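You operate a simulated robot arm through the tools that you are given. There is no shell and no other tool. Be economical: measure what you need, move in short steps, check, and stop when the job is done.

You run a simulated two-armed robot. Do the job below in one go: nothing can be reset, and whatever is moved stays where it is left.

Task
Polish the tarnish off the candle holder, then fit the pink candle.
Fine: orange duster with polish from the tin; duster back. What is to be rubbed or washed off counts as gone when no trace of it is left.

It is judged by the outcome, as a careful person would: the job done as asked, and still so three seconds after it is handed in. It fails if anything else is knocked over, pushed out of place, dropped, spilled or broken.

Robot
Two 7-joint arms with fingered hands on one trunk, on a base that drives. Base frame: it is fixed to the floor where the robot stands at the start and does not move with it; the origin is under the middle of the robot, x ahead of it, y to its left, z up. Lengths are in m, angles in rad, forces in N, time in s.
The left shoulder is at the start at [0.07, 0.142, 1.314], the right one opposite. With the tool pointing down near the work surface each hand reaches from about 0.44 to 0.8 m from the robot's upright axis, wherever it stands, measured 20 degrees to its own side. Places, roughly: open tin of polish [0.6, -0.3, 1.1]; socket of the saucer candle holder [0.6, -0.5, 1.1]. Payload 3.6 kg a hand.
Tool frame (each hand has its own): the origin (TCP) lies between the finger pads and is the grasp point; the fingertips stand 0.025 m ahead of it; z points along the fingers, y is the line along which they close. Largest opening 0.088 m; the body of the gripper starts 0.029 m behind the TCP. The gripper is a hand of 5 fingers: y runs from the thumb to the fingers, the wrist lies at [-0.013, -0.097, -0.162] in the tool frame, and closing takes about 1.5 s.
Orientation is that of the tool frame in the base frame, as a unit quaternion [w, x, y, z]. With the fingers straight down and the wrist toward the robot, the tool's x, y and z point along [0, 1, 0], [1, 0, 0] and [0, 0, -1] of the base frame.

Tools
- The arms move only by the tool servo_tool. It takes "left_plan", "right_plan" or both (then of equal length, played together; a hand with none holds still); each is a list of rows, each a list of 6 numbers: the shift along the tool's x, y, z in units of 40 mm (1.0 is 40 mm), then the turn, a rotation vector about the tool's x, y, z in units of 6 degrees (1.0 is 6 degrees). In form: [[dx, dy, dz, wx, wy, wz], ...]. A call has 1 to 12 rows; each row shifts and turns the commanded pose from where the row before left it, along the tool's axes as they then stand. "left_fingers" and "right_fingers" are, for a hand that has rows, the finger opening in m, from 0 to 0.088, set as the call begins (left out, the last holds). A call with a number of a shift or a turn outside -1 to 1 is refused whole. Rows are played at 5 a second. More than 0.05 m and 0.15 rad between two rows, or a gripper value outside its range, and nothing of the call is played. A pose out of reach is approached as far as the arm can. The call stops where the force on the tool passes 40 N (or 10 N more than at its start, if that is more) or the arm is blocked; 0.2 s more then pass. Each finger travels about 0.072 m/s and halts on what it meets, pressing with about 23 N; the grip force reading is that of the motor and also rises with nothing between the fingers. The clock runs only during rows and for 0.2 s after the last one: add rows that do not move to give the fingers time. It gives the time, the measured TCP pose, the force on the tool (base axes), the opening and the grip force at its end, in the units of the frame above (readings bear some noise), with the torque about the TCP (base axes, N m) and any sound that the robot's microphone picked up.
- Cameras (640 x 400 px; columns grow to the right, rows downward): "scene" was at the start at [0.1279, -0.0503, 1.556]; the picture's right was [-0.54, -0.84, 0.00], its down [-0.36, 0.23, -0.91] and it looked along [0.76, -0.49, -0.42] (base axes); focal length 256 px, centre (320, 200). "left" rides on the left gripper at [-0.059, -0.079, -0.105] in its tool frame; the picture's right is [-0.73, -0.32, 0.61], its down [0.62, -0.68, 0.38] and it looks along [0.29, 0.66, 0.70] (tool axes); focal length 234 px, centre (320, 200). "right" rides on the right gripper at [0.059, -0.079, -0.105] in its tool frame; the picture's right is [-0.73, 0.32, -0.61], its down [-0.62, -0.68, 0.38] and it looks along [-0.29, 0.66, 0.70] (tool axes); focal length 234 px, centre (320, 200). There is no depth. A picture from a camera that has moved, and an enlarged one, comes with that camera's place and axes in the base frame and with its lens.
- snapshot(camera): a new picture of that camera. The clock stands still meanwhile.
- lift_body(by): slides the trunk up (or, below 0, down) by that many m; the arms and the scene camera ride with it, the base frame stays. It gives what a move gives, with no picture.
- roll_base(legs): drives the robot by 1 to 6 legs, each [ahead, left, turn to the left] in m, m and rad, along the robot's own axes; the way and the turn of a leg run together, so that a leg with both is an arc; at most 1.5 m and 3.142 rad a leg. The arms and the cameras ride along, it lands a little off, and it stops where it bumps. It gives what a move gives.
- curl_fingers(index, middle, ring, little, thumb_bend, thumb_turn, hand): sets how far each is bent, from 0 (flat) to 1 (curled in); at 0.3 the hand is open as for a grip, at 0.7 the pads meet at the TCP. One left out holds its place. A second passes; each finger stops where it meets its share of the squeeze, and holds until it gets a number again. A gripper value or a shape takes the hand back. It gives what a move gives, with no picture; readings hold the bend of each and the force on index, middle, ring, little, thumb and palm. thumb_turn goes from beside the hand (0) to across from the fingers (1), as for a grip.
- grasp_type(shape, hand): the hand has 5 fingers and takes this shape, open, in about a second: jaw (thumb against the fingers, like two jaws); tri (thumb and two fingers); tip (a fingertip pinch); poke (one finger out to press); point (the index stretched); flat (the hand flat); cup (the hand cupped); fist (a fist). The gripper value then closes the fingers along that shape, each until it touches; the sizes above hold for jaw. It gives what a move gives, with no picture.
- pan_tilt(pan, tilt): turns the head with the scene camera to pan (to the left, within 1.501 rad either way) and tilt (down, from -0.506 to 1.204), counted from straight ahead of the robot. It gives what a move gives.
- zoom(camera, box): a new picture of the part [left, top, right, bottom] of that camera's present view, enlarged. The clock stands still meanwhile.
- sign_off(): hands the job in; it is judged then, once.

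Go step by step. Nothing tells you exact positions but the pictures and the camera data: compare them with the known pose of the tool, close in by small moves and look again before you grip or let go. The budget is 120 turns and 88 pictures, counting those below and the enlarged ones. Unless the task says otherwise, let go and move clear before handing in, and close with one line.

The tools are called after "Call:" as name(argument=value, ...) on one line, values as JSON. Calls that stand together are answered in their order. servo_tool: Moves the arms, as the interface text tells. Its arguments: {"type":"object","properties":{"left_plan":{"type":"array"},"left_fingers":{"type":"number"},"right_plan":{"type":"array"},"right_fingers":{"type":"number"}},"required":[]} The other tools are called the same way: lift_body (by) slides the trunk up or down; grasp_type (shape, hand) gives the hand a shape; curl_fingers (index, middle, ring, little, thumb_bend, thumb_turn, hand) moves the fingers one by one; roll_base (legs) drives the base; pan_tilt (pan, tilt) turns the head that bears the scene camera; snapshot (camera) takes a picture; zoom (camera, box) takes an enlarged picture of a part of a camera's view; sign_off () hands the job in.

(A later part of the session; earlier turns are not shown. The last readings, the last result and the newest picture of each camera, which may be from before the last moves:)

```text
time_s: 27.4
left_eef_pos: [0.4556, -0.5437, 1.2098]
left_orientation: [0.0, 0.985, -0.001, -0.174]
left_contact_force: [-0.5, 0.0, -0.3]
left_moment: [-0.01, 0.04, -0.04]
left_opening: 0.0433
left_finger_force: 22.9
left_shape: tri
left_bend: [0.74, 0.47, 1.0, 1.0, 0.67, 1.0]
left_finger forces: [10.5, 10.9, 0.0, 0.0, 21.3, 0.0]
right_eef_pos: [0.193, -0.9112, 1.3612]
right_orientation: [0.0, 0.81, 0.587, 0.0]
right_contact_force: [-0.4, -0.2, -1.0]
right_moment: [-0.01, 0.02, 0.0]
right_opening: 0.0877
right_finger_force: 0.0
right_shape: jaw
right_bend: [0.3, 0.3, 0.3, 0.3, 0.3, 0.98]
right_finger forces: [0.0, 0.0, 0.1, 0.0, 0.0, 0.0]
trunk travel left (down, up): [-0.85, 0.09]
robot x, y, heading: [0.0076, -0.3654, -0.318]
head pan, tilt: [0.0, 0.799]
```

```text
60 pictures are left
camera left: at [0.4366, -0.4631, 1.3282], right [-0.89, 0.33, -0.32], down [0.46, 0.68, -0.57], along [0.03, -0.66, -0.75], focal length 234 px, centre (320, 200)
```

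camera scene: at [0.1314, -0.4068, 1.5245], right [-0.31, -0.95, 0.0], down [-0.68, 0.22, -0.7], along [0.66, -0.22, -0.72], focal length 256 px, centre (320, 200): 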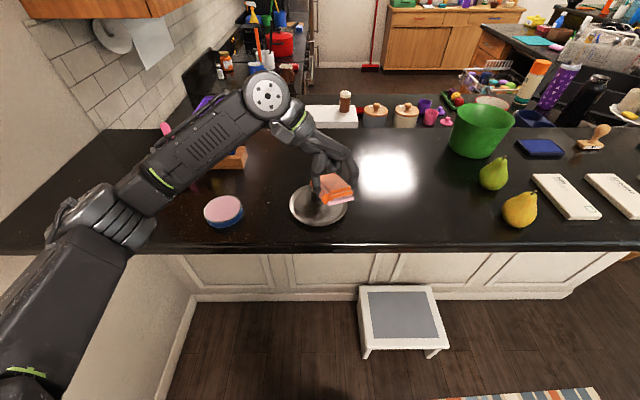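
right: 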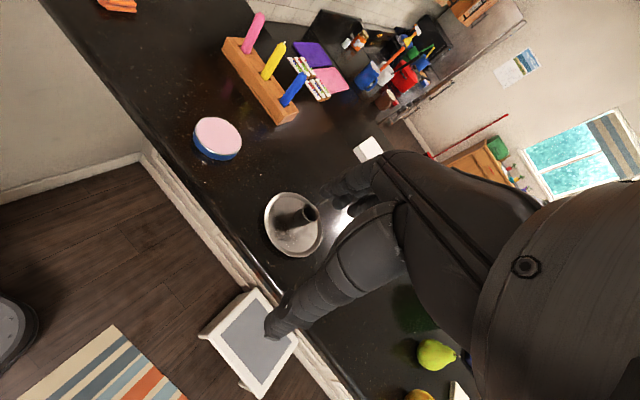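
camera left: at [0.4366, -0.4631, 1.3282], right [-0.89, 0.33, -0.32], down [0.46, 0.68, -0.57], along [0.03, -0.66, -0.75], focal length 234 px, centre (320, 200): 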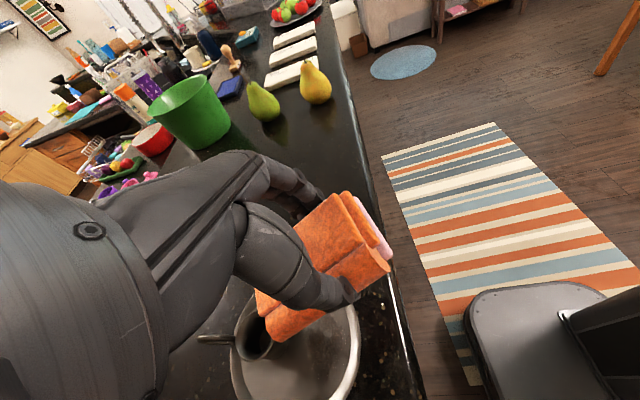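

The socket shows at [0.552, -0.54], as planned. I'll zoom on the saucer to see the tarnish from here.

Call:
zoom(camera="left", box=[190, 290, 370, 400])

Call:
zoom(camera="scene", box=[275, 160, 365, 235])

```text
3.56 times, centred on (280, 345) of left
camera zoom: at [0.4366, -0.4631, 1.3282], right [-0.89, 0.33, -0.32], down [0.46, 0.68, -0.57], along [0.03, -0.66, -0.75], focal length 833 px, centre (462, -316)
```

zoom: 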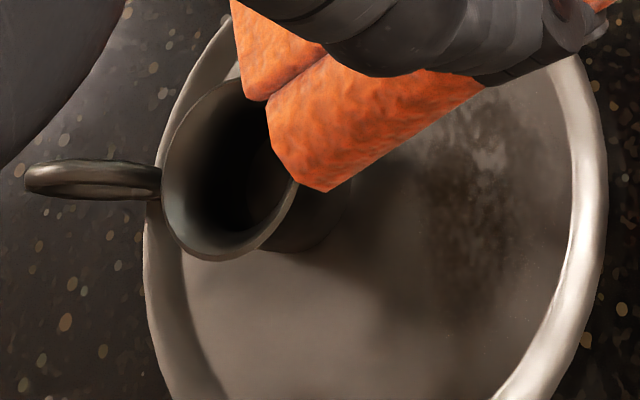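

```text
5.33 times, centred on (320, 198) of scene
camera zoom: at [0.1314, -0.4068, 1.5245], right [-0.31, -0.95, 0.0], down [-0.68, 0.22, -0.7], along [0.66, -0.22, -0.72], focal length 1363 px, centre (320, 213)
```

zoom: 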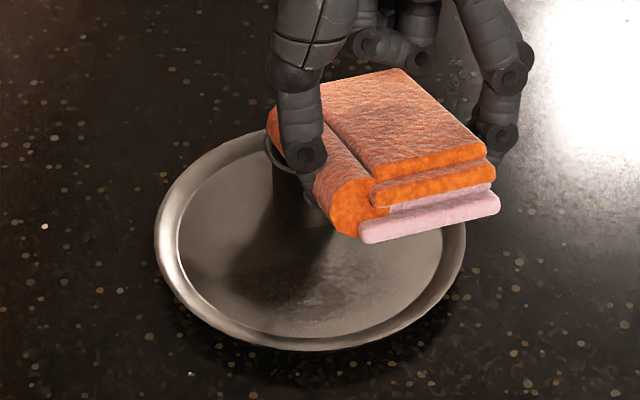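

The tarnish patch is about 5 cm across, centred near [0.512, -0.525] on the saucer floor. I'll lower the duster's free end toward it.

Call:
servo_tool(left_plan=[[0.37, -0.235, 0.8, 0, 0, 0], [0.37, -0.235, 0.8, 0, 0, 0], [0, 0, 0, 0, 0, 0]])

Call:
servo_tool(left_plan=[[0.05, 0, 0.14, 0, 0, 0], [0, 0, 0, 0, 0, 0]])

Call:
zoom(camera="scene", box=[275, 160, 365, 235])

Call:
zoom(camera="left", box=[160, 200, 400, 400])

```text
time_s: 28.2
left_eef_pos: [0.4631, -0.5252, 1.1404]
left_orientation: [-0.001, 0.985, -0.002, -0.173]
left_contact_force: [0.4, 0.4, 0.0]
left_moment: [0.04, 0.03, 0.0]
left_opening: 0.0435
left_finger_force: 23.0
left_shape: tri
left_bend: [0.74, 0.47, 1.0, 1.0, 0.67, 1.0]
left_finger forces: [10.5, 10.8, 0.0, 0.0, 21.2, 0.0]
right_eef_pos: [0.191, -0.9106, 1.3612]
right_orientation: [0.0, 0.809, 0.587, 0.0]
right_contact_force: [-0.2, 0.0, -0.1]
right_moment: [-0.01, -0.01, -0.02]
right_opening: 0.0876
right_finger_force: 0.1
right_shape: jaw
right_bend: [0.3, 0.3, 0.3, 0.3, 0.3, 0.98]
right_finger forces: [0.0, 0.1, 0.0, 0.1, 0.0, 0.1]
trunk travel left (down, up): [-0.85, 0.09]
robot x, y, heading: [0.0021, -0.3619, -0.316]
head pan, tilt: [0.0, 0.799]
```

```text
time_s: 28.9
left_eef_pos: [0.4628, -0.5239, 1.1351]
left_orientation: [0.0, 0.985, -0.002, -0.172]
left_contact_force: [0.8, -0.4, 0.7]
left_moment: [0.01, -0.01, 0.02]
left_opening: 0.0435
left_finger_force: 23.1
left_shape: tri
left_bend: [0.74, 0.47, 1.0, 1.0, 0.67, 1.0]
left_finger forces: [10.4, 10.9, 0.0, 0.0, 21.3, 0.0]
right_eef_pos: [0.1939, -0.9111, 1.3599]
right_orientation: [-0.001, 0.809, 0.587, 0.0]
right_contact_force: [0.6, -0.2, 0.9]
right_moment: [0.0, 0.03, 0.0]
right_opening: 0.0873
right_finger_force: 0.1
right_shape: jaw
right_bend: [0.3, 0.3, 0.3, 0.3, 0.3, 0.98]
right_finger forces: [0.0, 0.0, 0.0, 0.1, 0.0, 0.0]
trunk travel left (down, up): [-0.85, 0.09]
robot x, y, heading: [0.0049, -0.3665, -0.313]
head pan, tilt: [0.0, 0.799]
```

```text
5.33 times, centred on (320, 198) of scene
camera zoom: at [0.1312, -0.4075, 1.5245], right [-0.31, -0.95, 0.0], down [-0.68, 0.22, -0.7], along [0.66, -0.22, -0.72], focal length 1363 px, centre (320, 213)
```

zoom: 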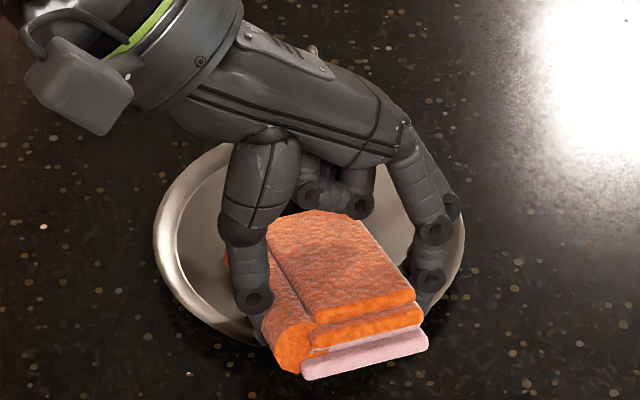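

```text
2.00 times, centred on (280, 300) of left
camera zoom: at [0.4431, -0.4448, 1.2533], right [-0.89, 0.33, -0.32], down [0.46, 0.68, -0.57], along [0.03, -0.66, -0.75], focal length 468 px, centre (400, 0)
```

zoom: 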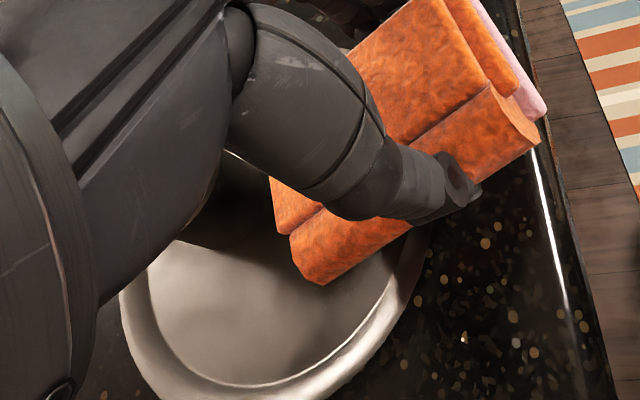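

The free end sits over the patch, close above it. I'll lower in small steps until it touches.

Call:
servo_tool(left_plan=[[0.034, 0, 0.094, 0, 0, 0], [0, 0, 0, 0, 0, 0]])

Call:
servo_tool(left_plan=[[0.034, 0, 0.094, 0, 0, 0], [0, 0, 0, 0, 0, 0]])

Call:
servo_tool(left_plan=[[0.025, 0, 0.07, 0, 0, 0], [0, 0, 0, 0, 0, 0]])

```text
time_s: 29.4
left_eef_pos: [0.4632, -0.5251, 1.1312]
left_orientation: [0.0, 0.985, -0.002, -0.172]
left_contact_force: [0.6, -0.8, -0.2]
left_moment: [0.01, 0.03, 0.0]
left_opening: 0.0433
left_finger_force: 23.1
left_shape: tri
left_bend: [0.74, 0.47, 1.0, 1.0, 0.67, 1.0]
left_finger forces: [10.5, 10.8, 0.0, 0.0, 21.3, 0.1]
right_eef_pos: [0.1917, -0.9117, 1.3596]
right_orientation: [0.0, 0.809, 0.587, 0.0]
right_contact_force: [0.2, -0.3, 0.0]
right_moment: [0.0, -0.01, -0.01]
right_opening: 0.0876
right_finger_force: 0.1
right_shape: jaw
right_bend: [0.3, 0.3, 0.3, 0.3, 0.3, 0.98]
right_finger forces: [0.1, 0.0, 0.0, 0.1, 0.1, 0.1]
trunk travel left (down, up): [-0.85, 0.09]
robot x, y, heading: [0.0059, -0.3645, -0.314]
head pan, tilt: [0.0, 0.799]
```

```text
time_s: 30.1
left_eef_pos: [0.4639, -0.525, 1.1273]
left_orientation: [0.001, 0.985, -0.002, -0.174]
left_contact_force: [0.1, -0.2, -0.7]
left_moment: [0.0, 0.01, 0.03]
left_opening: 0.0435
left_finger_force: 23.4
left_shape: tri
left_bend: [0.74, 0.47, 1.0, 1.0, 0.67, 1.0]
left_finger forces: [10.4, 10.9, 0.0, 0.0, 21.3, 0.0]
right_eef_pos: [0.1919, -0.9107, 1.3601]
right_orientation: [0.0, 0.81, 0.587, 0.0]
right_contact_force: [0.1, 0.5, 0.0]
right_moment: [-0.03, -0.03, 0.01]
right_opening: 0.0876
right_finger_force: 0.2
right_shape: jaw
right_bend: [0.3, 0.3, 0.3, 0.3, 0.3, 0.98]
right_finger forces: [0.0, 0.1, 0.0, 0.0, 0.0, 0.0]
trunk travel left (down, up): [-0.85, 0.09]
robot x, y, heading: [0.0067, -0.3638, -0.321]
head pan, tilt: [0.0, 0.799]
```

```text
time_s: 30.6
left_eef_pos: [0.4635, -0.5247, 1.1241]
left_orientation: [0.0, 0.985, -0.001, -0.172]
left_contact_force: [0.0, 0.6, 1.7]
left_moment: [0.0, 0.01, -0.03]
left_opening: 0.0436
left_finger_force: 23.2
left_shape: tri
left_bend: [0.74, 0.47, 1.0, 1.0, 0.67, 1.0]
left_finger forces: [10.4, 10.9, 0.0, 0.0, 21.4, 0.0]
right_eef_pos: [0.1918, -0.9105, 1.3601]
right_orientation: [0.0, 0.81, 0.587, -0.001]
right_contact_force: [-0.1, 0.0, 0.2]
right_moment: [0.01, 0.0, 0.02]
right_opening: 0.0877
right_finger_force: 0.1
right_shape: jaw
right_bend: [0.3, 0.3, 0.3, 0.3, 0.3, 0.98]
right_finger forces: [0.0, 0.0, 0.0, 0.1, 0.1, 0.1]
trunk travel left (down, up): [-0.85, 0.09]
robot x, y, heading: [0.0078, -0.3647, -0.317]
head pan, tilt: [0.0, 0.799]
```

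Contact at TCP z = 1.124. I'll press slightly more and make short rubbing strokes.

Call:
servo_tool(left_plan=[[0.012, 0, 0.035, 0, 0, 0], [0, 0.3, 0, 0, 0, 0], [0, -0.3, 0, 0, 0, 0], [0, -0.3, 0, 0, 0, 0], [0, 0.3, 0, 0, 0, 0], [0.18, 0, -0.065, 0, 0, 0], [0, 0.3, 0, 0, 0, 0], [0, -0.3, 0, 0, 0, 0], [0, -0.3, 0, 0, 0, 0], [0, 0.3, 0, 0, 0, 0], [0, 0, 0, 0, 0, 0]])

Call:
zoom(camera="scene", box=[275, 160, 365, 235])

```text
time_s: 33.0
left_eef_pos: [0.4709, -0.5258, 1.1231]
left_orientation: [-0.001, 0.985, -0.001, -0.173]
left_contact_force: [0.2, 0.0, 1.0]
left_moment: [0.0, -0.02, -0.01]
left_opening: 0.0434
left_finger_force: 23.0
left_shape: tri
left_bend: [0.74, 0.47, 1.0, 1.0, 0.67, 1.0]
left_finger forces: [10.4, 11.4, 0.1, 0.0, 21.4, 0.0]
right_eef_pos: [0.192, -0.9115, 1.36]
right_orientation: [0.0, 0.809, 0.588, 0.001]
right_contact_force: [0.7, -0.1, 0.7]
right_moment: [0.01, 0.02, 0.0]
right_opening: 0.0875
right_finger_force: 0.1
right_shape: jaw
right_bend: [0.3, 0.3, 0.3, 0.3, 0.3, 0.98]
right_finger forces: [0.0, 0.0, 0.0, 0.0, 0.1, 0.0]
trunk travel left (down, up): [-0.85, 0.09]
robot x, y, heading: [0.0074, -0.3612, -0.316]
head pan, tilt: [0.0, 0.799]
```

```text
5.33 times, centred on (320, 198) of scene
camera zoom: at [0.1311, -0.4076, 1.5245], right [-0.31, -0.95, 0.0], down [-0.68, 0.22, -0.7], along [0.66, -0.22, -0.72], focal length 1363 px, centre (320, 213)
```

zoom: 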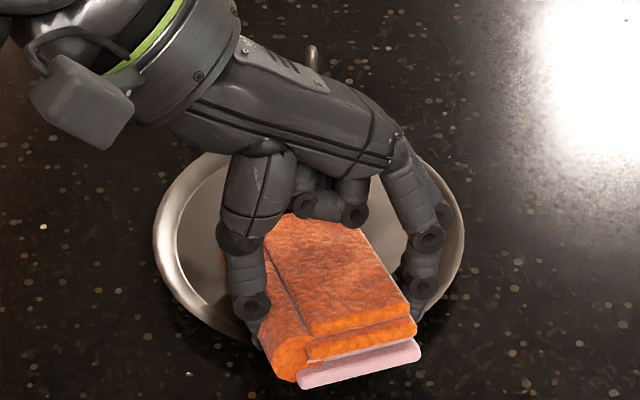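

The holder hasn't moved. I'll make more strokes, both ways and a bit firmer, and then lift to look.

Call:
servo_tool(left_plan=[[0.017, 0, 0.047, 0, 0, 0], [0, 0.35, 0, 0, 0, 0], [-0.28, 0, 0.103, 0, 0, 0], [-0.28, 0, 0.103, 0, 0, 0], [0, -0.35, 0, 0, 0, 0], [0.28, 0, -0.103, 0, 0, 0], [0.28, 0, -0.103, 0, 0, 0], [0, -0.35, 0, 0, 0, 0], [-0.28, 0, 0.103, 0, 0, 0], [-0.28, 0, 0.103, 0, 0, 0], [0, 0, 0, 0, 0, 0]])

Call:
servo_tool(left_plan=[[-0.3, 0, -0.5, 0, 0, 0], [-0.6, 0, -0.9, 0, 0, 0], [-0.6, 0, -0.9, 0, 0, 0], [0, 0, 0, 0, 0, 0]])

Call:
zoom(camera="scene", box=[275, 160, 365, 235])

Call:
zoom(camera="left", box=[190, 290, 370, 400])

```text
time_s: 35.5
left_eef_pos: [0.4471, -0.5104, 1.1209]
left_orientation: [0.001, 0.985, -0.002, -0.173]
left_contact_force: [0.2, 0.3, 1.0]
left_moment: [0.04, -0.06, -0.03]
left_opening: 0.0433
left_finger_force: 23.1
left_shape: tri
left_bend: [0.74, 0.47, 1.0, 1.0, 0.67, 1.0]
left_finger forces: [10.3, 11.9, 0.0, 0.1, 21.8, 0.0]
right_eef_pos: [0.1922, -0.9109, 1.3611]
right_orientation: [0.0, 0.81, 0.587, 0.0]
right_contact_force: [0.7, -0.2, 0.3]
right_moment: [0.0, -0.01, -0.03]
right_opening: 0.0879
right_finger_force: 0.1
right_shape: jaw
right_bend: [0.3, 0.3, 0.3, 0.3, 0.3, 0.98]
right_finger forces: [0.0, 0.1, 0.0, 0.0, 0.0, 0.0]
trunk travel left (down, up): [-0.85, 0.09]
robot x, y, heading: [0.0061, -0.3672, -0.313]
head pan, tilt: [0.0, 0.799]
```

```text
time_s: 36.5
left_eef_pos: [0.4233, -0.5125, 1.227]
left_orientation: [0.0, 0.985, -0.002, -0.174]
left_contact_force: [-0.5, -0.3, -0.3]
left_moment: [-0.01, 0.0, 0.03]
left_opening: 0.0431
left_finger_force: 22.8
left_shape: tri
left_bend: [0.74, 0.47, 1.0, 1.0, 0.67, 1.0]
left_finger forces: [10.5, 11.1, 0.0, 0.0, 21.6, 0.0]
right_eef_pos: [0.192, -0.912, 1.3601]
right_orientation: [0.0, 0.81, 0.587, 0.001]
right_contact_force: [0.1, 0.3, 0.4]
right_moment: [0.03, 0.0, 0.01]
right_opening: 0.0877
right_finger_force: 0.0
right_shape: jaw
right_bend: [0.3, 0.3, 0.3, 0.3, 0.3, 0.98]
right_finger forces: [0.1, 0.0, 0.0, 0.1, 0.1, 0.0]
trunk travel left (down, up): [-0.85, 0.09]
robot x, y, heading: [0.0068, -0.3688, -0.317]
head pan, tilt: [0.0, 0.799]
```

```text
5.33 times, centred on (320, 198) of scene
camera zoom: at [0.1316, -0.4075, 1.5244], right [-0.31, -0.95, 0.0], down [-0.68, 0.22, -0.7], along [0.66, -0.22, -0.72], focal length 1363 px, centre (320, 213)
```

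zoom: 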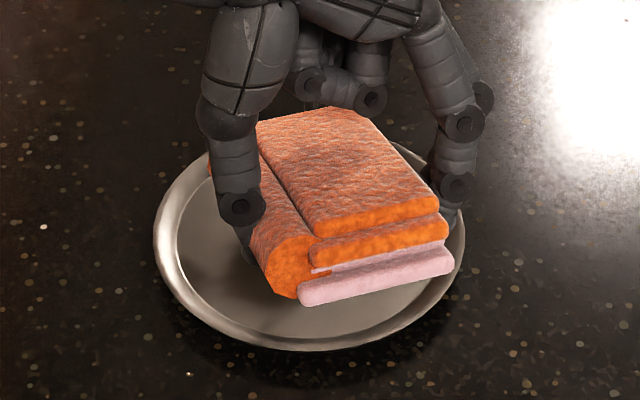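

```text
3.56 times, centred on (280, 345) of left
camera zoom: at [0.404, -0.4327, 1.3446], right [-0.89, 0.33, -0.32], down [0.46, 0.68, -0.57], along [0.03, -0.66, -0.75], focal length 833 px, centre (462, -316)
```

zoom: 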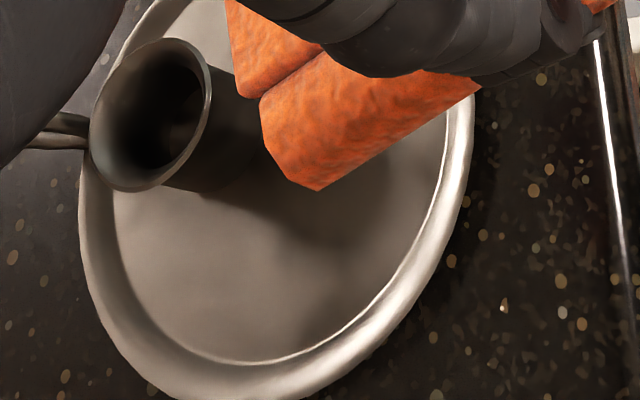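

The mottled patch appears gone where I can see. I'll move the hand aside to inspect the whole holder.

Call:
servo_tool(left_plan=[[-0.34, -0.5, -0.8, 0, 0, 0], [0, -1, 0, 0, 0, 0], [0, -1, 0, 0, 0, 0], [0, -1, 0, 0, 0, 0], [0, -1, 0, 0, 0, 0], [0, -0.5, 0, 0, 0, 0], [0, 0, 0, 0, 0, 0]])

Call:
zoom(camera="scene", box=[280, 165, 356, 230])

Call:
snapshot(camera="right")

Call:
snapshot(camera="left")

```text
time_s: 38.0
left_eef_pos: [0.4224, -0.3121, 1.2621]
left_orientation: [-0.001, 0.985, -0.001, -0.172]
left_contact_force: [0.1, -0.1, 0.0]
left_moment: [0.0, 0.01, -0.05]
left_opening: 0.0434
left_finger_force: 23.0
left_shape: tri
left_bend: [0.74, 0.47, 1.0, 1.0, 0.67, 1.0]
left_finger forces: [10.5, 11.1, 0.0, 0.1, 21.6, 0.0]
right_eef_pos: [0.1937, -0.9124, 1.3596]
right_orientation: [-0.001, 0.81, 0.587, 0.001]
right_contact_force: [-0.5, -0.1, 0.2]
right_moment: [0.0, 0.0, 0.02]
right_opening: 0.0876
right_finger_force: 0.1
right_shape: jaw
right_bend: [0.3, 0.3, 0.3, 0.3, 0.3, 0.98]
right_finger forces: [0.0, 0.0, 0.1, 0.0, 0.0, 0.0]
trunk travel left (down, up): [-0.85, 0.09]
robot x, y, heading: [0.0048, -0.3696, -0.318]
head pan, tilt: [0.0, 0.799]
```

```text
6.15 times, centred on (318, 198) of scene
camera zoom: at [0.1316, -0.4083, 1.5244], right [-0.31, -0.95, 0.0], down [-0.68, 0.22, -0.7], along [0.66, -0.22, -0.72], focal length 1573 px, centre (332, 215)
```

zoom: 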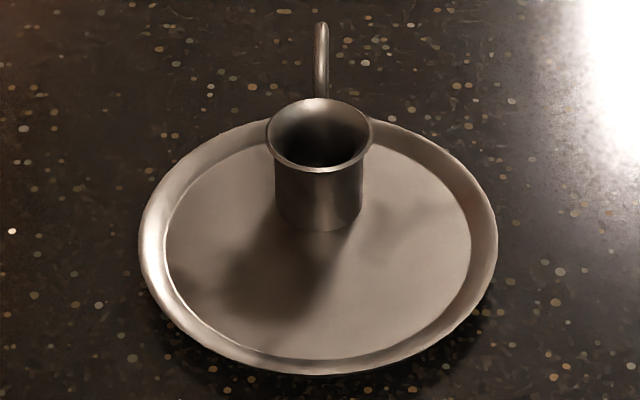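

```text
51 pictures are left
camera right: at [0.1356, -0.8319, 1.4657], right [0.08, -0.79, 0.61], down [-0.84, -0.38, -0.38], along [0.53, -0.48, -0.7], focal length 234 px, centre (320, 200)
```

right: 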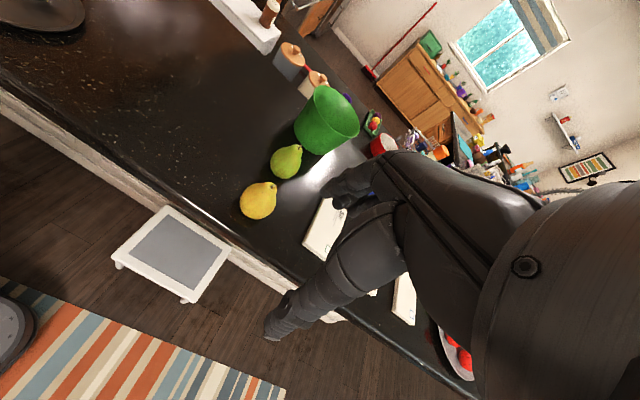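

```text
50 pictures are left
camera left: at [0.4012, -0.2331, 1.3795], right [-0.89, 0.33, -0.32], down [0.46, 0.68, -0.57], along [0.03, -0.66, -0.75], focal length 234 px, centre (320, 200)
```

left: 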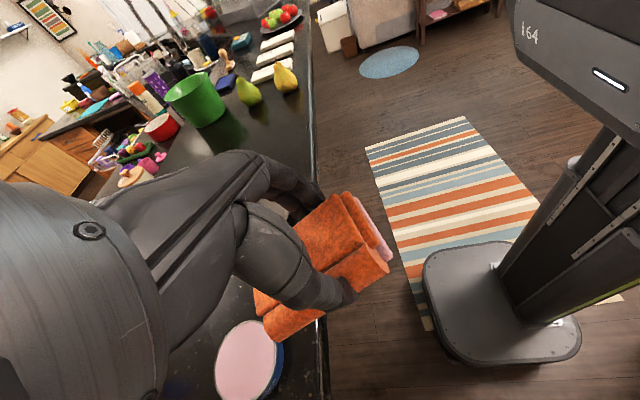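

The saucer looks clean and evenly shaded now. I'll zoom in hard for any remaining trace, including the socket.

Call:
zoom(camera="scene", box=[298, 185, 342, 227])

```text
9.52 times, centred on (320, 206) of scene
camera zoom: at [0.1316, -0.4083, 1.5244], right [-0.31, -0.95, 0.0], down [-0.68, 0.22, -0.7], along [0.66, -0.22, -0.72], focal length 2434 px, centre (320, 143)
```

zoom: 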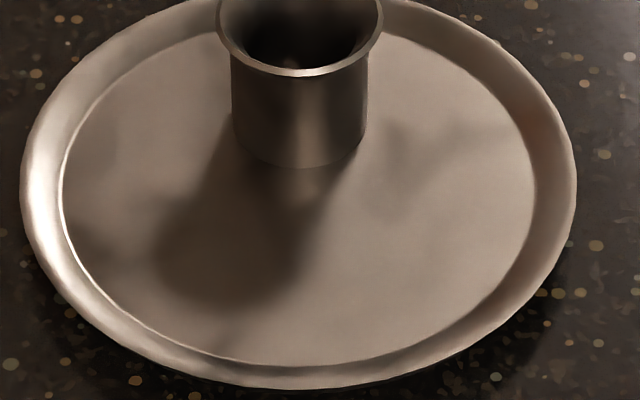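

The holder is clean: only soft shadows remain. Now I return the duster: raise, level and yaw the hand back, then strafe left.

Call:
servo_tool(left_plan=[[0.665, -0.075, -0.695, 0, 0, 0], [0.665, -0.075, -0.695, 0, 0, 0], [0.665, -0.075, -0.695, 0, 0, 0], [0.665, -0.075, -0.695, 0, 0, 0], [0, 0, 0, 0, 0.83, 0], [0, 0, 0, 0, 0.83, 0], [0, 0, 0, 0, 0.83, 0], [0, 0, 0, 0, 0.84, 0], [0, 0, 0, 0, 0, 0]])

Call:
servo_tool(left_plan=[[0, 0, 0, 0, 0, -1], [0, 0, 0, 0, 0, -1], [0, 0, 0, 0, 0, -1], [0, 0, 0, 0, 0, -1], [0, 0, 0, 0, 0, -1], [0, 0, 0, 0, 0, -1], [0, 0, 0, 0, 0, -1], [0, 0, 0, 0, 0, -1], [0, 0, 0, 0, 0, -1], [0, 0, 0, 0, 0, -1], [0, 0, 0, 0, 0, -1], [0, 0, 0, 0, 0, -1]])

Call:
roll_base(legs=[[0, 0.27, 0]])

Call:
snapshot(camera="scene")

```text
time_s: 40.0
left_eef_pos: [0.5556, -0.3015, 1.325]
left_orientation: [0.001, 1.0, -0.002, 0.001]
left_contact_force: [0.4, -0.7, -0.7]
left_moment: [0.01, -0.03, 0.02]
left_opening: 0.0432
left_finger_force: 22.8
left_shape: tri
left_bend: [0.74, 0.47, 1.0, 1.0, 0.68, 1.0]
left_finger forces: [10.2, 10.4, 0.0, 0.0, 20.6, 0.0]
left hand out of reach, approached as far as the arm can: row 4
right_eef_pos: [0.1933, -0.9098, 1.3606]
right_orientation: [0.0, 0.809, 0.588, 0.0]
right_contact_force: [0.3, 0.3, -0.3]
right_moment: [0.01, 0.01, 0.01]
right_opening: 0.0877
right_finger_force: 0.1
right_shape: jaw
right_bend: [0.3, 0.3, 0.3, 0.3, 0.3, 0.98]
right_finger forces: [0.0, 0.0, 0.1, 0.1, 0.0, 0.0]
trunk travel left (down, up): [-0.85, 0.09]
robot x, y, heading: [0.0067, -0.3648, -0.314]
head pan, tilt: [0.0, 0.799]
```

```text
time_s: 42.6
left_eef_pos: [0.554, -0.3032, 1.3256]
left_orientation: [0.0, 0.809, 0.587, 0.0]
left_contact_force: [0.4, -1.1, 0.7]
left_moment: [0.02, 0.0, -0.03]
left_opening: 0.0431
left_finger_force: 22.7
left_shape: tri
left_bend: [0.74, 0.47, 1.0, 1.0, 0.68, 1.0]
left_finger forces: [10.2, 10.5, 0.0, 0.0, 20.6, 0.0]
right_eef_pos: [0.1923, -0.9121, 1.3592]
right_orientation: [0.0, 0.809, 0.587, 0.001]
right_contact_force: [0.0, 0.0, 0.3]
right_moment: [0.0, 0.0, -0.03]
right_opening: 0.0877
right_finger_force: 0.0
right_shape: jaw
right_bend: [0.3, 0.3, 0.3, 0.3, 0.3, 0.98]
right_finger forces: [0.1, 0.1, 0.0, 0.0, 0.0, 0.1]
trunk travel left (down, up): [-0.85, 0.09]
robot x, y, heading: [0.0062, -0.3656, -0.314]
head pan, tilt: [0.0, 0.799]
```

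```text
time_s: 44.5
left_eef_pos: [0.6158, -0.1044, 1.3311]
left_orientation: [-0.006, 0.814, 0.581, 0.01]
left_contact_force: [0.0, 1.1, 0.5]
left_moment: [-0.02, 0.04, 0.03]
left_opening: 0.043
left_finger_force: 22.9
left_shape: tri
left_bend: [0.74, 0.47, 1.0, 1.0, 0.68, 1.0]
left_finger forces: [10.4, 10.4, 0.0, 0.0, 20.7, 0.0]
right_eef_pos: [0.2483, -0.7089, 1.3508]
right_orientation: [-0.005, 0.812, 0.583, 0.01]
right_contact_force: [0.5, -0.3, -0.1]
right_moment: [0.0, -0.04, 0.02]
right_opening: 0.0878
right_finger_force: 0.2
right_shape: jaw
right_bend: [0.3, 0.3, 0.3, 0.3, 0.3, 0.97]
right_finger forces: [0.0, 0.0, 0.0, 0.0, 0.0, 0.0]
trunk travel left (down, up): [-0.85, 0.09]
robot x, y, heading: [0.0801, -0.1359, -0.323]
head pan, tilt: [0.0, 0.799]
stopped in leg 1: the robot was blocked; the commanded pose is now the measured one
```

```text
48 pictures are left
camera scene: at [0.1905, -0.2068, 1.5251], right [-0.32, -0.95, -0.02], down [-0.67, 0.24, -0.7], along [0.67, -0.21, -0.71], focal length 256 px, centre (320, 200)
```

scene: 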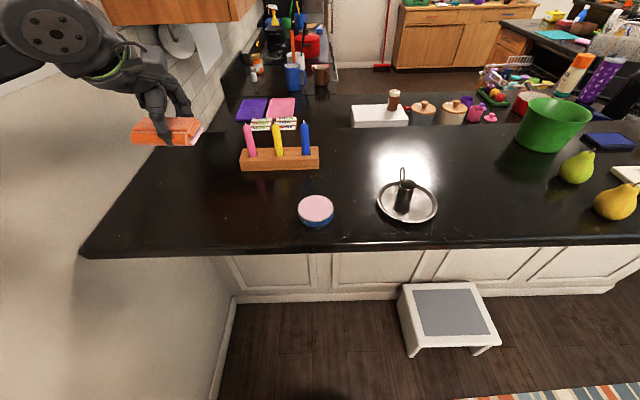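

The base stopped early, probably because the left elbow met the wall. I'll ease back to the right and look to the left.

Call:
roll_base(legs=[[0, -0.06, 0]])

Call:
pan_tilt(pan=0.9, tilt=0.6)

Call:
snapshot(camera="scene")

```text
time_s: 45.4
left_eef_pos: [0.613, -0.1265, 1.323]
left_orientation: [0.001, 0.813, 0.582, -0.004]
left_contact_force: [0.4, 0.8, -0.1]
left_moment: [-0.05, 0.01, -0.05]
left_opening: 0.0431
left_finger_force: 23.2
left_shape: tri
left_bend: [0.74, 0.47, 1.0, 1.0, 0.68, 1.0]
left_finger forces: [10.2, 10.4, 0.0, 0.0, 20.7, 0.0]
right_eef_pos: [0.2452, -0.7312, 1.3637]
right_orientation: [0.002, 0.812, 0.584, -0.003]
right_contact_force: [1.2, 0.1, 0.0]
right_moment: [-0.05, 0.01, -0.03]
right_opening: 0.0877
right_finger_force: 0.1
right_shape: jaw
right_bend: [0.3, 0.3, 0.3, 0.3, 0.3, 0.97]
right_finger forces: [0.1, 0.0, 0.0, 0.1, 0.1, 0.1]
trunk travel left (down, up): [-0.85, 0.09]
robot x, y, heading: [0.0644, -0.1944, -0.325]
head pan, tilt: [0.0, 0.799]
```

```text
time_s: 46.6
left_eef_pos: [0.6107, -0.1342, 1.3245]
left_orientation: [0.001, 0.813, 0.582, -0.001]
left_contact_force: [-0.1, -0.5, -0.6]
left_moment: [-0.01, 0.02, -0.02]
left_opening: 0.043
left_finger_force: 23.5
left_shape: tri
left_bend: [0.74, 0.47, 1.0, 1.0, 0.68, 1.0]
left_finger forces: [10.2, 10.4, 0.1, 0.0, 20.7, 0.1]
right_eef_pos: [0.2439, -0.7391, 1.3601]
right_orientation: [-0.001, 0.812, 0.584, 0.0]
right_contact_force: [-0.9, 0.3, -0.8]
right_moment: [-0.02, 0.04, 0.03]
right_opening: 0.0879
right_finger_force: 0.1
right_shape: jaw
right_bend: [0.3, 0.3, 0.3, 0.3, 0.3, 0.97]
right_finger forces: [0.0, 0.0, 0.0, 0.0, 0.0, 0.0]
trunk travel left (down, up): [-0.85, 0.09]
robot x, y, heading: [0.063, -0.1942, -0.328]
head pan, tilt: [0.901, 0.6]
```

```text
47 pictures are left
camera scene: at [0.1845, -0.161, 1.5413], right [0.54, -0.84, 0.0], down [-0.47, -0.31, -0.82], along [0.69, 0.45, -0.57], focal length 256 px, centre (320, 200)
```

scene: 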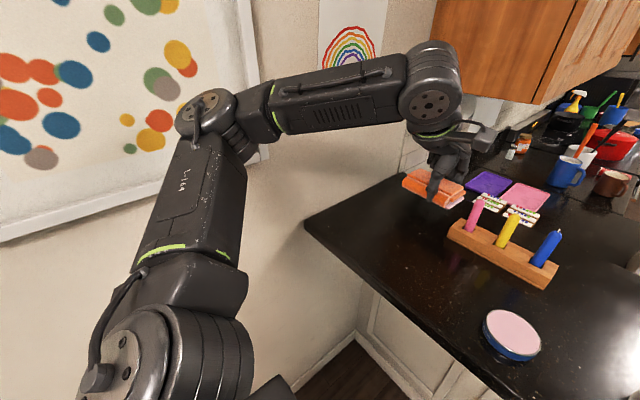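

The elbow sticks out toward the wall. I'll back away from the counter and extend the arm so the elbow comes in, then look.

Call:
roll_base(legs=[[-0.17, 0, 0]])

Call:
servo_tool(left_plan=[[0, 0.95, 0, 0, 0, 0], [0, 0.95, 0, 0, 0, 0], [0, 0.95, 0, 0, 0, 0], [0, 0.95, 0, 0, 0, 0], [0, 0.7, 0, 0, 0, 0], [0, 0, 0, 0, 0, 0]])

Call:
snapshot(camera="scene")

```text
time_s: 48.1
left_eef_pos: [0.451, -0.0788, 1.3219]
left_orientation: [-0.002, 0.813, 0.582, -0.001]
left_contact_force: [-0.4, 0.2, -0.2]
left_moment: [-0.01, -0.01, -0.01]
left_opening: 0.0432
left_finger_force: 23.2
left_shape: tri
left_bend: [0.74, 0.47, 1.0, 1.0, 0.68, 1.0]
left_finger forces: [10.3, 10.3, 0.0, 0.0, 20.8, 0.1]
right_eef_pos: [0.0854, -0.6853, 1.3581]
right_orientation: [-0.002, 0.812, 0.584, -0.001]
right_contact_force: [0.1, -0.1, -0.3]
right_moment: [0.01, 0.0, 0.02]
right_opening: 0.0878
right_finger_force: 0.1
right_shape: jaw
right_bend: [0.3, 0.3, 0.3, 0.3, 0.3, 0.97]
right_finger forces: [0.1, 0.0, 0.0, 0.0, 0.1, 0.1]
trunk travel left (down, up): [-0.85, 0.09]
robot x, y, heading: [-0.0987, -0.1413, -0.324]
head pan, tilt: [0.901, 0.6]
```

```text
time_s: 49.5
left_eef_pos: [0.6147, -0.1367, 1.3236]
left_orientation: [-0.001, 0.812, 0.583, -0.001]
left_contact_force: [-0.5, 0.7, 0.1]
left_moment: [-0.01, -0.01, 0.0]
left_opening: 0.0431
left_finger_force: 23.0
left_shape: tri
left_bend: [0.74, 0.47, 1.0, 1.0, 0.68, 1.0]
left_finger forces: [10.3, 10.4, 0.0, 0.0, 20.6, 0.0]
right_eef_pos: [0.0795, -0.685, 1.3606]
right_orientation: [0.0, 0.812, 0.584, 0.0]
right_contact_force: [0.7, 0.7, 0.0]
right_moment: [0.01, 0.0, -0.01]
right_opening: 0.0876
right_finger_force: 0.1
right_shape: jaw
right_bend: [0.3, 0.3, 0.3, 0.3, 0.3, 0.97]
right_finger forces: [0.0, 0.1, 0.0, 0.0, 0.1, 0.0]
trunk travel left (down, up): [-0.85, 0.09]
robot x, y, heading: [-0.1024, -0.1384, -0.323]
head pan, tilt: [0.901, 0.6]
```

```text
46 pictures are left
camera scene: at [0.02, -0.106, 1.5414], right [0.55, -0.84, 0.0], down [-0.47, -0.31, -0.83], along [0.69, 0.45, -0.56], focal length 256 px, centre (320, 200)
```

scene: 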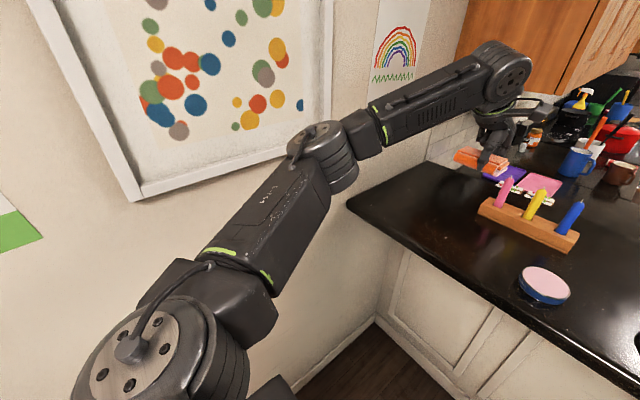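

The elbow is still out toward the wall. I'll swing the hand to straight ahead of the robot, as it was when I picked the duster up, and check the elbow.

Call:
servo_tool(left_plan=[[-1, 0, 0, 0, 0, 0], [-1, 0, 0, 0, 0, 0], [-1, 0, 0, 0, 0, 0], [-1, 0, 0, 0, 0, 0], [-1, 0, 0, 0, 0, 0], [-1, 0, 0, 0, 0, 0], [0, 0, 0, 0, 0, 0]])

Call:
snapshot(camera="scene")

```text
time_s: 51.1
left_eef_pos: [0.5399, -0.3634, 1.3247]
left_orientation: [0.0, 0.813, 0.582, 0.0]
left_contact_force: [-0.5, 0.1, -0.7]
left_moment: [-0.03, 0.01, 0.01]
left_opening: 0.0428
left_finger_force: 23.4
left_shape: tri
left_bend: [0.74, 0.47, 1.0, 1.0, 0.68, 1.0]
left_finger forces: [10.2, 10.3, 0.1, 0.1, 20.4, 0.0]
right_eef_pos: [0.0812, -0.6849, 1.3592]
right_orientation: [0.0, 0.812, 0.584, 0.0]
right_contact_force: [0.3, 0.2, 0.9]
right_moment: [0.01, -0.03, 0.02]
right_opening: 0.0876
right_finger_force: 0.0
right_shape: jaw
right_bend: [0.3, 0.3, 0.3, 0.3, 0.3, 0.97]
right_finger forces: [0.0, 0.0, 0.0, 0.0, 0.1, 0.0]
trunk travel left (down, up): [-0.85, 0.09]
robot x, y, heading: [-0.1024, -0.1372, -0.32]
head pan, tilt: [0.901, 0.6]
```

```text
45 pictures are left
camera scene: at [0.0215, -0.1064, 1.5413], right [0.55, -0.84, 0.0], down [-0.47, -0.31, -0.82], along [0.69, 0.45, -0.57], focal length 256 px, centre (320, 200)
```

scene: 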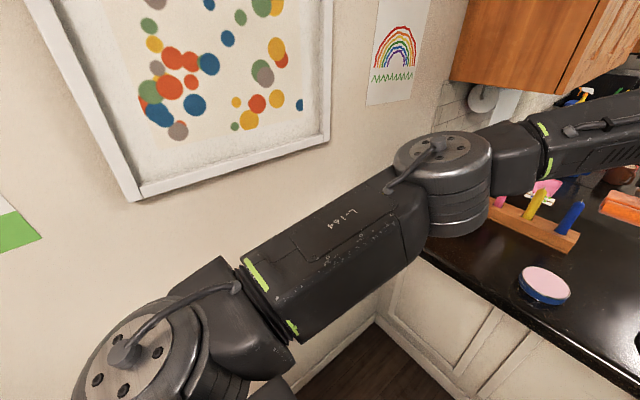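

The elbow is now well in. I'll turn back to the original heading and drive to the original spot.

Call:
roll_base(legs=[[0, 0, 0.32], [0.1, 0.138, 0]])

Call:
pan_tilt(pan=0.4, tilt=0.7)

Call:
snapshot(camera="scene")

Call:
snapshot(camera="left")

```text
time_s: 53.6
left_eef_pos: [0.6753, -0.0167, 1.3268]
left_orientation: [-0.001, 0.71, 0.705, 0.0]
left_contact_force: [0.3, 0.0, 0.9]
left_moment: [0.0, 0.02, 0.03]
left_opening: 0.0426
left_finger_force: 22.0
left_shape: tri
left_bend: [0.74, 0.47, 1.0, 1.0, 0.68, 1.0]
left_finger forces: [10.2, 10.1, 0.1, 0.1, 20.6, 0.0]
right_eef_pos: [0.3415, -0.4667, 1.3601]
right_orientation: [-0.001, 0.709, 0.705, 0.003]
right_contact_force: [-0.1, -0.7, 0.4]
right_moment: [-0.01, 0.01, 0.01]
right_opening: 0.0878
right_finger_force: 0.0
right_shape: jaw
right_bend: [0.3, 0.3, 0.3, 0.3, 0.3, 0.97]
right_finger forces: [0.1, 0.0, 0.0, 0.0, 0.1, 0.0]
trunk travel left (down, up): [-0.85, 0.09]
robot x, y, heading: [0.0003, -0.0034, -0.005]
head pan, tilt: [0.901, 0.6]
```

```text
time_s: 54.5
left_eef_pos: [0.6787, -0.0132, 1.3252]
left_orientation: [-0.001, 0.71, 0.705, -0.001]
left_contact_force: [0.2, -0.4, -0.3]
left_moment: [0.01, 0.01, 0.02]
left_opening: 0.043
left_finger_force: 22.6
left_shape: tri
left_bend: [0.74, 0.47, 1.0, 1.0, 0.68, 1.0]
left_finger forces: [10.2, 10.2, 0.1, 0.0, 20.6, 0.0]
right_eef_pos: [0.3434, -0.4633, 1.3603]
right_orientation: [0.0, 0.709, 0.705, 0.0]
right_contact_force: [0.3, 0.0, -0.3]
right_moment: [-0.03, 0.02, 0.04]
right_opening: 0.0878
right_finger_force: 0.1
right_shape: jaw
right_bend: [0.3, 0.3, 0.3, 0.3, 0.3, 0.97]
right_finger forces: [0.0, 0.0, 0.0, 0.0, 0.1, 0.0]
trunk travel left (down, up): [-0.85, 0.09]
robot x, y, heading: [-0.0015, 0.0024, -0.007]
head pan, tilt: [0.4, 0.7]
```

```text
44 pictures are left
camera scene: at [0.1287, 0.0311, 1.5326], right [0.39, -0.92, 0.0], down [-0.59, -0.25, -0.76], along [0.71, 0.29, -0.64], focal length 256 px, centre (320, 200)
```

scene: 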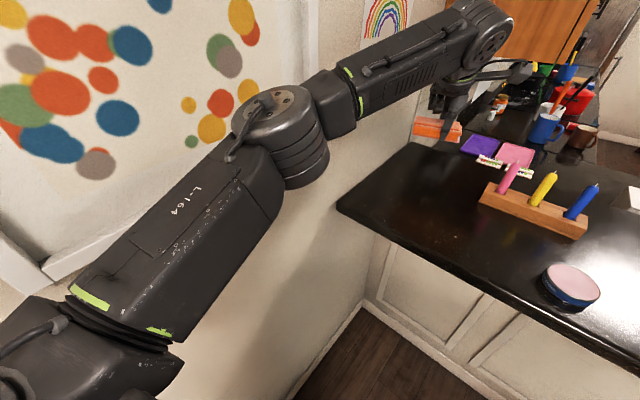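

```text
43 pictures are left
camera left: at [0.5978, -0.071, 1.4292], right [-0.33, -0.72, -0.61], down [-0.68, 0.63, -0.38], along [0.66, 0.28, -0.7], focal length 234 px, centre (320, 200)
```

left: 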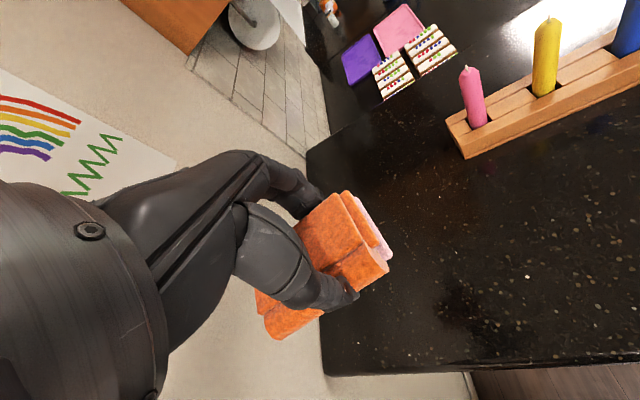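

I'm back at the start spot with the elbow clear. I'll yaw the hand to the pick-up orientation and lower toward the duster's original place.

Call:
servo_tool(left_plan=[[0, 0, 0, 0, 0, 0.99], [0, 0, 0, 0, 0, 1], [0, 0, 0, 0, 0, 0.99], [0.03, 0.04, 0.8, 0, 0, 0], [0.03, 0.04, 0.8, 0, 0, 0], [0.03, 0.04, 0.8, 0, 0, 0], [0, 0, 0.8, 0, 0, 0], [0, 0, 0.8, 0, 0, 0], [0, 0, 0.8, 0, 0, 0], [0, 0, 0.6, 0, 0, 0], [0, 0, 0, 0, 0, 0]])

Call:
zoom(camera="scene", box=[370, 110, 510, 220])

```text
time_s: 56.9
left_eef_pos: [0.6821, -0.0131, 1.1074]
left_orientation: [0.0, 0.811, 0.585, -0.001]
left_contact_force: [0.6, 0.7, -0.5]
left_moment: [0.01, -0.03, -0.03]
left_opening: 0.043
left_finger_force: 23.0
left_shape: tri
left_bend: [0.74, 0.47, 1.0, 1.0, 0.68, 1.0]
left_finger forces: [10.1, 10.1, 0.0, 0.1, 20.4, 0.0]
right_eef_pos: [0.344, -0.4635, 1.3588]
right_orientation: [0.0, 0.709, 0.705, 0.0]
right_contact_force: [0.3, -0.7, 0.3]
right_moment: [0.02, -0.01, -0.02]
right_opening: 0.0879
right_finger_force: 0.1
right_shape: jaw
right_bend: [0.3, 0.3, 0.3, 0.3, 0.3, 0.97]
right_finger forces: [0.0, 0.0, 0.0, 0.0, 0.0, 0.0]
trunk travel left (down, up): [-0.85, 0.09]
robot x, y, heading: [-0.0032, -0.0025, -0.005]
head pan, tilt: [0.4, 0.7]
```

```text
3.64 times, centred on (440, 165) of scene
camera zoom: at [0.1281, 0.0303, 1.5327], right [0.39, -0.92, 0.0], down [-0.59, -0.25, -0.76], along [0.71, 0.29, -0.64], focal length 930 px, centre (-116, 327)
```

zoom: 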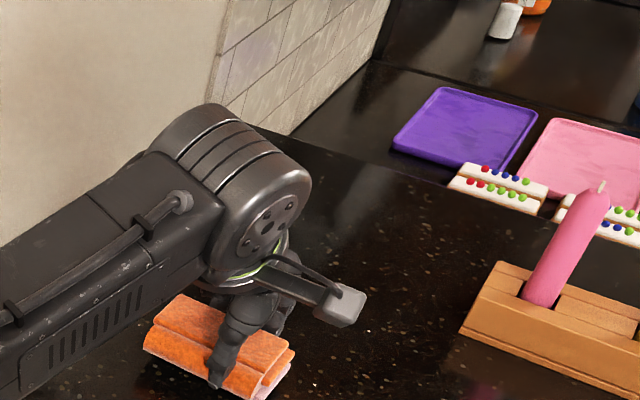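

Position matches the original within a few mm. I'll lower to contact.

Call:
servo_tool(left_plan=[[0.08, 0.05, 0.13, 0, 0, 0], [0, 0, 0, 0, 0, 0]])

Call:
servo_tool(left_plan=[[0, 0, 0.1, 0, 0, 0], [0, 0, 0, 0, 0, 0]])

```text
time_s: 57.5
left_eef_pos: [0.6844, -0.0094, 1.1041]
left_orientation: [0.0, 0.811, 0.585, -0.001]
left_contact_force: [-0.2, 0.1, -0.8]
left_moment: [-0.01, -0.01, 0.03]
left_opening: 0.0427
left_finger_force: 23.1
left_shape: tri
left_bend: [0.74, 0.47, 1.0, 1.0, 0.68, 1.0]
left_finger forces: [10.2, 10.2, 0.0, 0.0, 20.4, 0.1]
right_eef_pos: [0.3424, -0.4636, 1.3593]
right_orientation: [0.0, 0.709, 0.705, 0.0]
right_contact_force: [0.7, -0.7, 0.4]
right_moment: [0.0, 0.0, 0.0]
right_opening: 0.0878
right_finger_force: 0.1
right_shape: jaw
right_bend: [0.3, 0.3, 0.3, 0.3, 0.3, 0.97]
right_finger forces: [0.0, 0.1, 0.0, 0.1, 0.0, 0.0]
trunk travel left (down, up): [-0.85, 0.09]
robot x, y, heading: [0.0014, -0.0042, -0.003]
head pan, tilt: [0.4, 0.7]
```

```text
time_s: 58.1
left_eef_pos: [0.6862, -0.0098, 1.0989]
left_orientation: [-0.001, 0.81, 0.586, 0.0]
left_contact_force: [0.0, 0.7, 0.7]
left_moment: [0.03, 0.03, -0.02]
left_opening: 0.0428
left_finger_force: 22.8
left_shape: tri
left_bend: [0.74, 0.47, 1.0, 1.0, 0.68, 1.0]
left_finger forces: [10.2, 10.2, 0.1, 0.1, 20.4, 0.1]
right_eef_pos: [0.3433, -0.4642, 1.3593]
right_orientation: [0.0, 0.708, 0.706, 0.0]
right_contact_force: [0.5, -0.3, 0.1]
right_moment: [-0.03, 0.02, 0.01]
right_opening: 0.088
right_finger_force: 0.1
right_shape: jaw
right_bend: [0.3, 0.3, 0.3, 0.3, 0.3, 0.97]
right_finger forces: [0.0, 0.1, 0.1, 0.1, 0.2, 0.0]
trunk travel left (down, up): [-0.85, 0.09]
robot x, y, heading: [-0.0014, -0.0004, -0.005]
head pan, tilt: [0.4, 0.7]
```

One last 2 mm down, then release and lift clear.

Call:
servo_tool(left_plan=[[0, 0, 0.05, 0, 0, 0], [0, 0, 0, 0, 0, 0]])

Call:
servo_tool(left_fingers=0.088, left_plan=[[0, 0, 0, 0, 0, 0], [0, 0, 0, 0, 0, 0], [0, 0, 0, 0, 0, 0], [0, 0, 0, 0, 0, 0], [0, 0, 0, 0, 0, 0], [0, 0, 0, 0, 0, 0]])

Call:
servo_tool(left_plan=[[0, 0, -0.4, 0, 0, 0], [0, 0, -0.8, 0, 0, 0], [0, 0, -1, 0, 0, 0], [0, 0, -1, 0, 0, 0], [0, 0, -1, 0, 0, 0], [0, 0, -1, 0, 0, 0], [0, 0, 0, 0, 0, 0]])

Call:
snapshot(camera="left")

Call:
pan_tilt(pan=-0.2, tilt=0.6)

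Call:
snapshot(camera="scene")

```text
time_s: 58.7
left_eef_pos: [0.6848, -0.0095, 1.0979]
left_orientation: [0.0, 0.81, 0.586, -0.001]
left_contact_force: [-1.1, 0.5, -0.4]
left_moment: [-0.01, -0.02, -0.05]
left_opening: 0.0426
left_finger_force: 23.0
left_shape: tri
left_bend: [0.74, 0.47, 1.0, 1.0, 0.68, 1.0]
left_finger forces: [10.2, 10.3, 0.0, 0.0, 20.4, 0.0]
right_eef_pos: [0.3424, -0.4638, 1.3596]
right_orientation: [-0.001, 0.709, 0.705, -0.001]
right_contact_force: [0.0, 0.9, -0.1]
right_moment: [0.01, -0.01, 0.01]
right_opening: 0.0878
right_finger_force: 0.1
right_shape: jaw
right_bend: [0.3, 0.3, 0.3, 0.3, 0.3, 0.97]
right_finger forces: [0.0, 0.0, 0.1, 0.0, 0.1, 0.1]
trunk travel left (down, up): [-0.85, 0.09]
robot x, y, heading: [-0.0002, 0.0016, -0.007]
head pan, tilt: [0.4, 0.7]
```

```text
time_s: 60.1
left_eef_pos: [0.6847, -0.0086, 1.0983]
left_orientation: [0.0, 0.811, 0.586, -0.001]
left_contact_force: [-1.0, 0.0, -1.0]
left_moment: [-0.03, -0.02, 0.02]
left_opening: 0.0875
left_finger_force: 0.1
left_shape: tri
left_bend: [0.3, 0.3, 0.99, 0.99, 0.3, 0.98]
left_finger forces: [0.1, 0.0, 0.1, 0.0, 0.1, 0.1]
right_eef_pos: [0.3432, -0.4643, 1.3598]
right_orientation: [0.0, 0.709, 0.705, 0.0]
right_contact_force: [-0.7, -0.4, 0.6]
right_moment: [0.0, 0.03, 0.02]
right_opening: 0.0877
right_finger_force: 0.0
right_shape: jaw
right_bend: [0.3, 0.3, 0.3, 0.3, 0.3, 0.97]
right_finger forces: [0.0, 0.0, 0.0, 0.1, 0.0, 0.1]
trunk travel left (down, up): [-0.85, 0.09]
robot x, y, heading: [0.0006, -0.002, -0.006]
head pan, tilt: [0.4, 0.7]
```

```text
time_s: 61.7
left_eef_pos: [0.6863, -0.0075, 1.3058]
left_orientation: [-0.001, 0.81, 0.586, -0.002]
left_contact_force: [0.8, 0.4, 0.8]
left_moment: [0.01, 0.01, 0.01]
left_opening: 0.0878
left_finger_force: 0.2
left_shape: tri
left_bend: [0.3, 0.3, 0.99, 0.99, 0.3, 0.98]
left_finger forces: [0.1, 0.0, 0.0, 0.0, 0.0, 0.0]
right_eef_pos: [0.3437, -0.4634, 1.36]
right_orientation: [0.001, 0.709, 0.705, 0.0]
right_contact_force: [1.0, -0.5, -0.2]
right_moment: [-0.02, 0.01, 0.01]
right_opening: 0.0877
right_finger_force: 0.1
right_shape: jaw
right_bend: [0.3, 0.3, 0.3, 0.3, 0.3, 0.97]
right_finger forces: [0.0, 0.0, 0.0, 0.0, 0.0, 0.1]
trunk travel left (down, up): [-0.85, 0.09]
robot x, y, heading: [-0.0008, -0.0048, -0.003]
head pan, tilt: [0.4, 0.7]
```

```text
41 pictures are left
camera left: at [0.5918, -0.0389, 1.4103], right [-0.54, -0.59, -0.61], down [-0.45, 0.81, -0.38], along [0.71, 0.07, -0.7], focal length 234 px, centre (320, 200)
```

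left: 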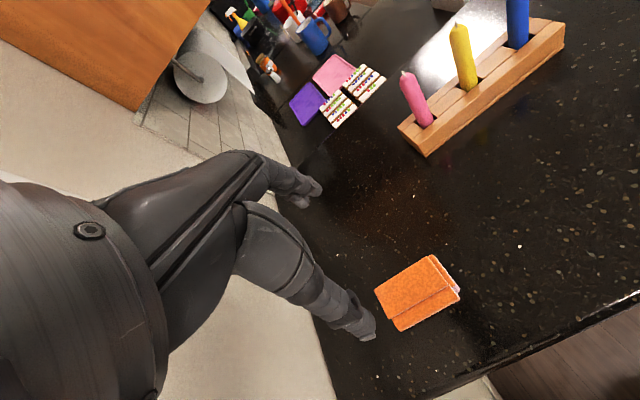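

```text
time_s: 62.7
left_eef_pos: [0.6854, -0.0092, 1.3054]
left_orientation: [-0.001, 0.811, 0.586, 0.0]
left_contact_force: [-0.2, 0.7, -0.3]
left_moment: [0.02, 0.01, -0.02]
left_opening: 0.0874
left_finger_force: 0.1
left_shape: tri
left_bend: [0.3, 0.3, 0.99, 0.99, 0.3, 0.98]
left_finger forces: [0.0, 0.0, 0.0, 0.0, 0.0, 0.0]
right_eef_pos: [0.3437, -0.4633, 1.3602]
right_orientation: [0.0, 0.709, 0.706, 0.001]
right_contact_force: [0.3, 0.6, 1.1]
right_moment: [0.0, -0.02, 0.0]
right_opening: 0.0879
right_finger_force: 0.1
right_shape: jaw
right_bend: [0.3, 0.3, 0.3, 0.3, 0.3, 0.97]
right_finger forces: [0.1, 0.0, 0.0, 0.1, 0.0, 0.0]
trunk travel left (down, up): [-0.85, 0.09]
robot x, y, heading: [-0.0051, -0.005, -0.002]
head pan, tilt: [-0.201, 0.6]
```

```text
40 pictures are left
camera scene: at [0.136, -0.0205, 1.5413], right [-0.2, -0.98, 0.0], down [-0.55, 0.11, -0.82], along [0.81, -0.17, -0.57], focal length 256 px, centre (320, 200)
```

scene: 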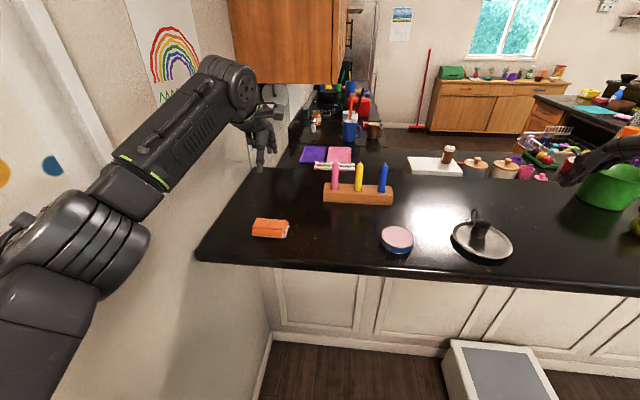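

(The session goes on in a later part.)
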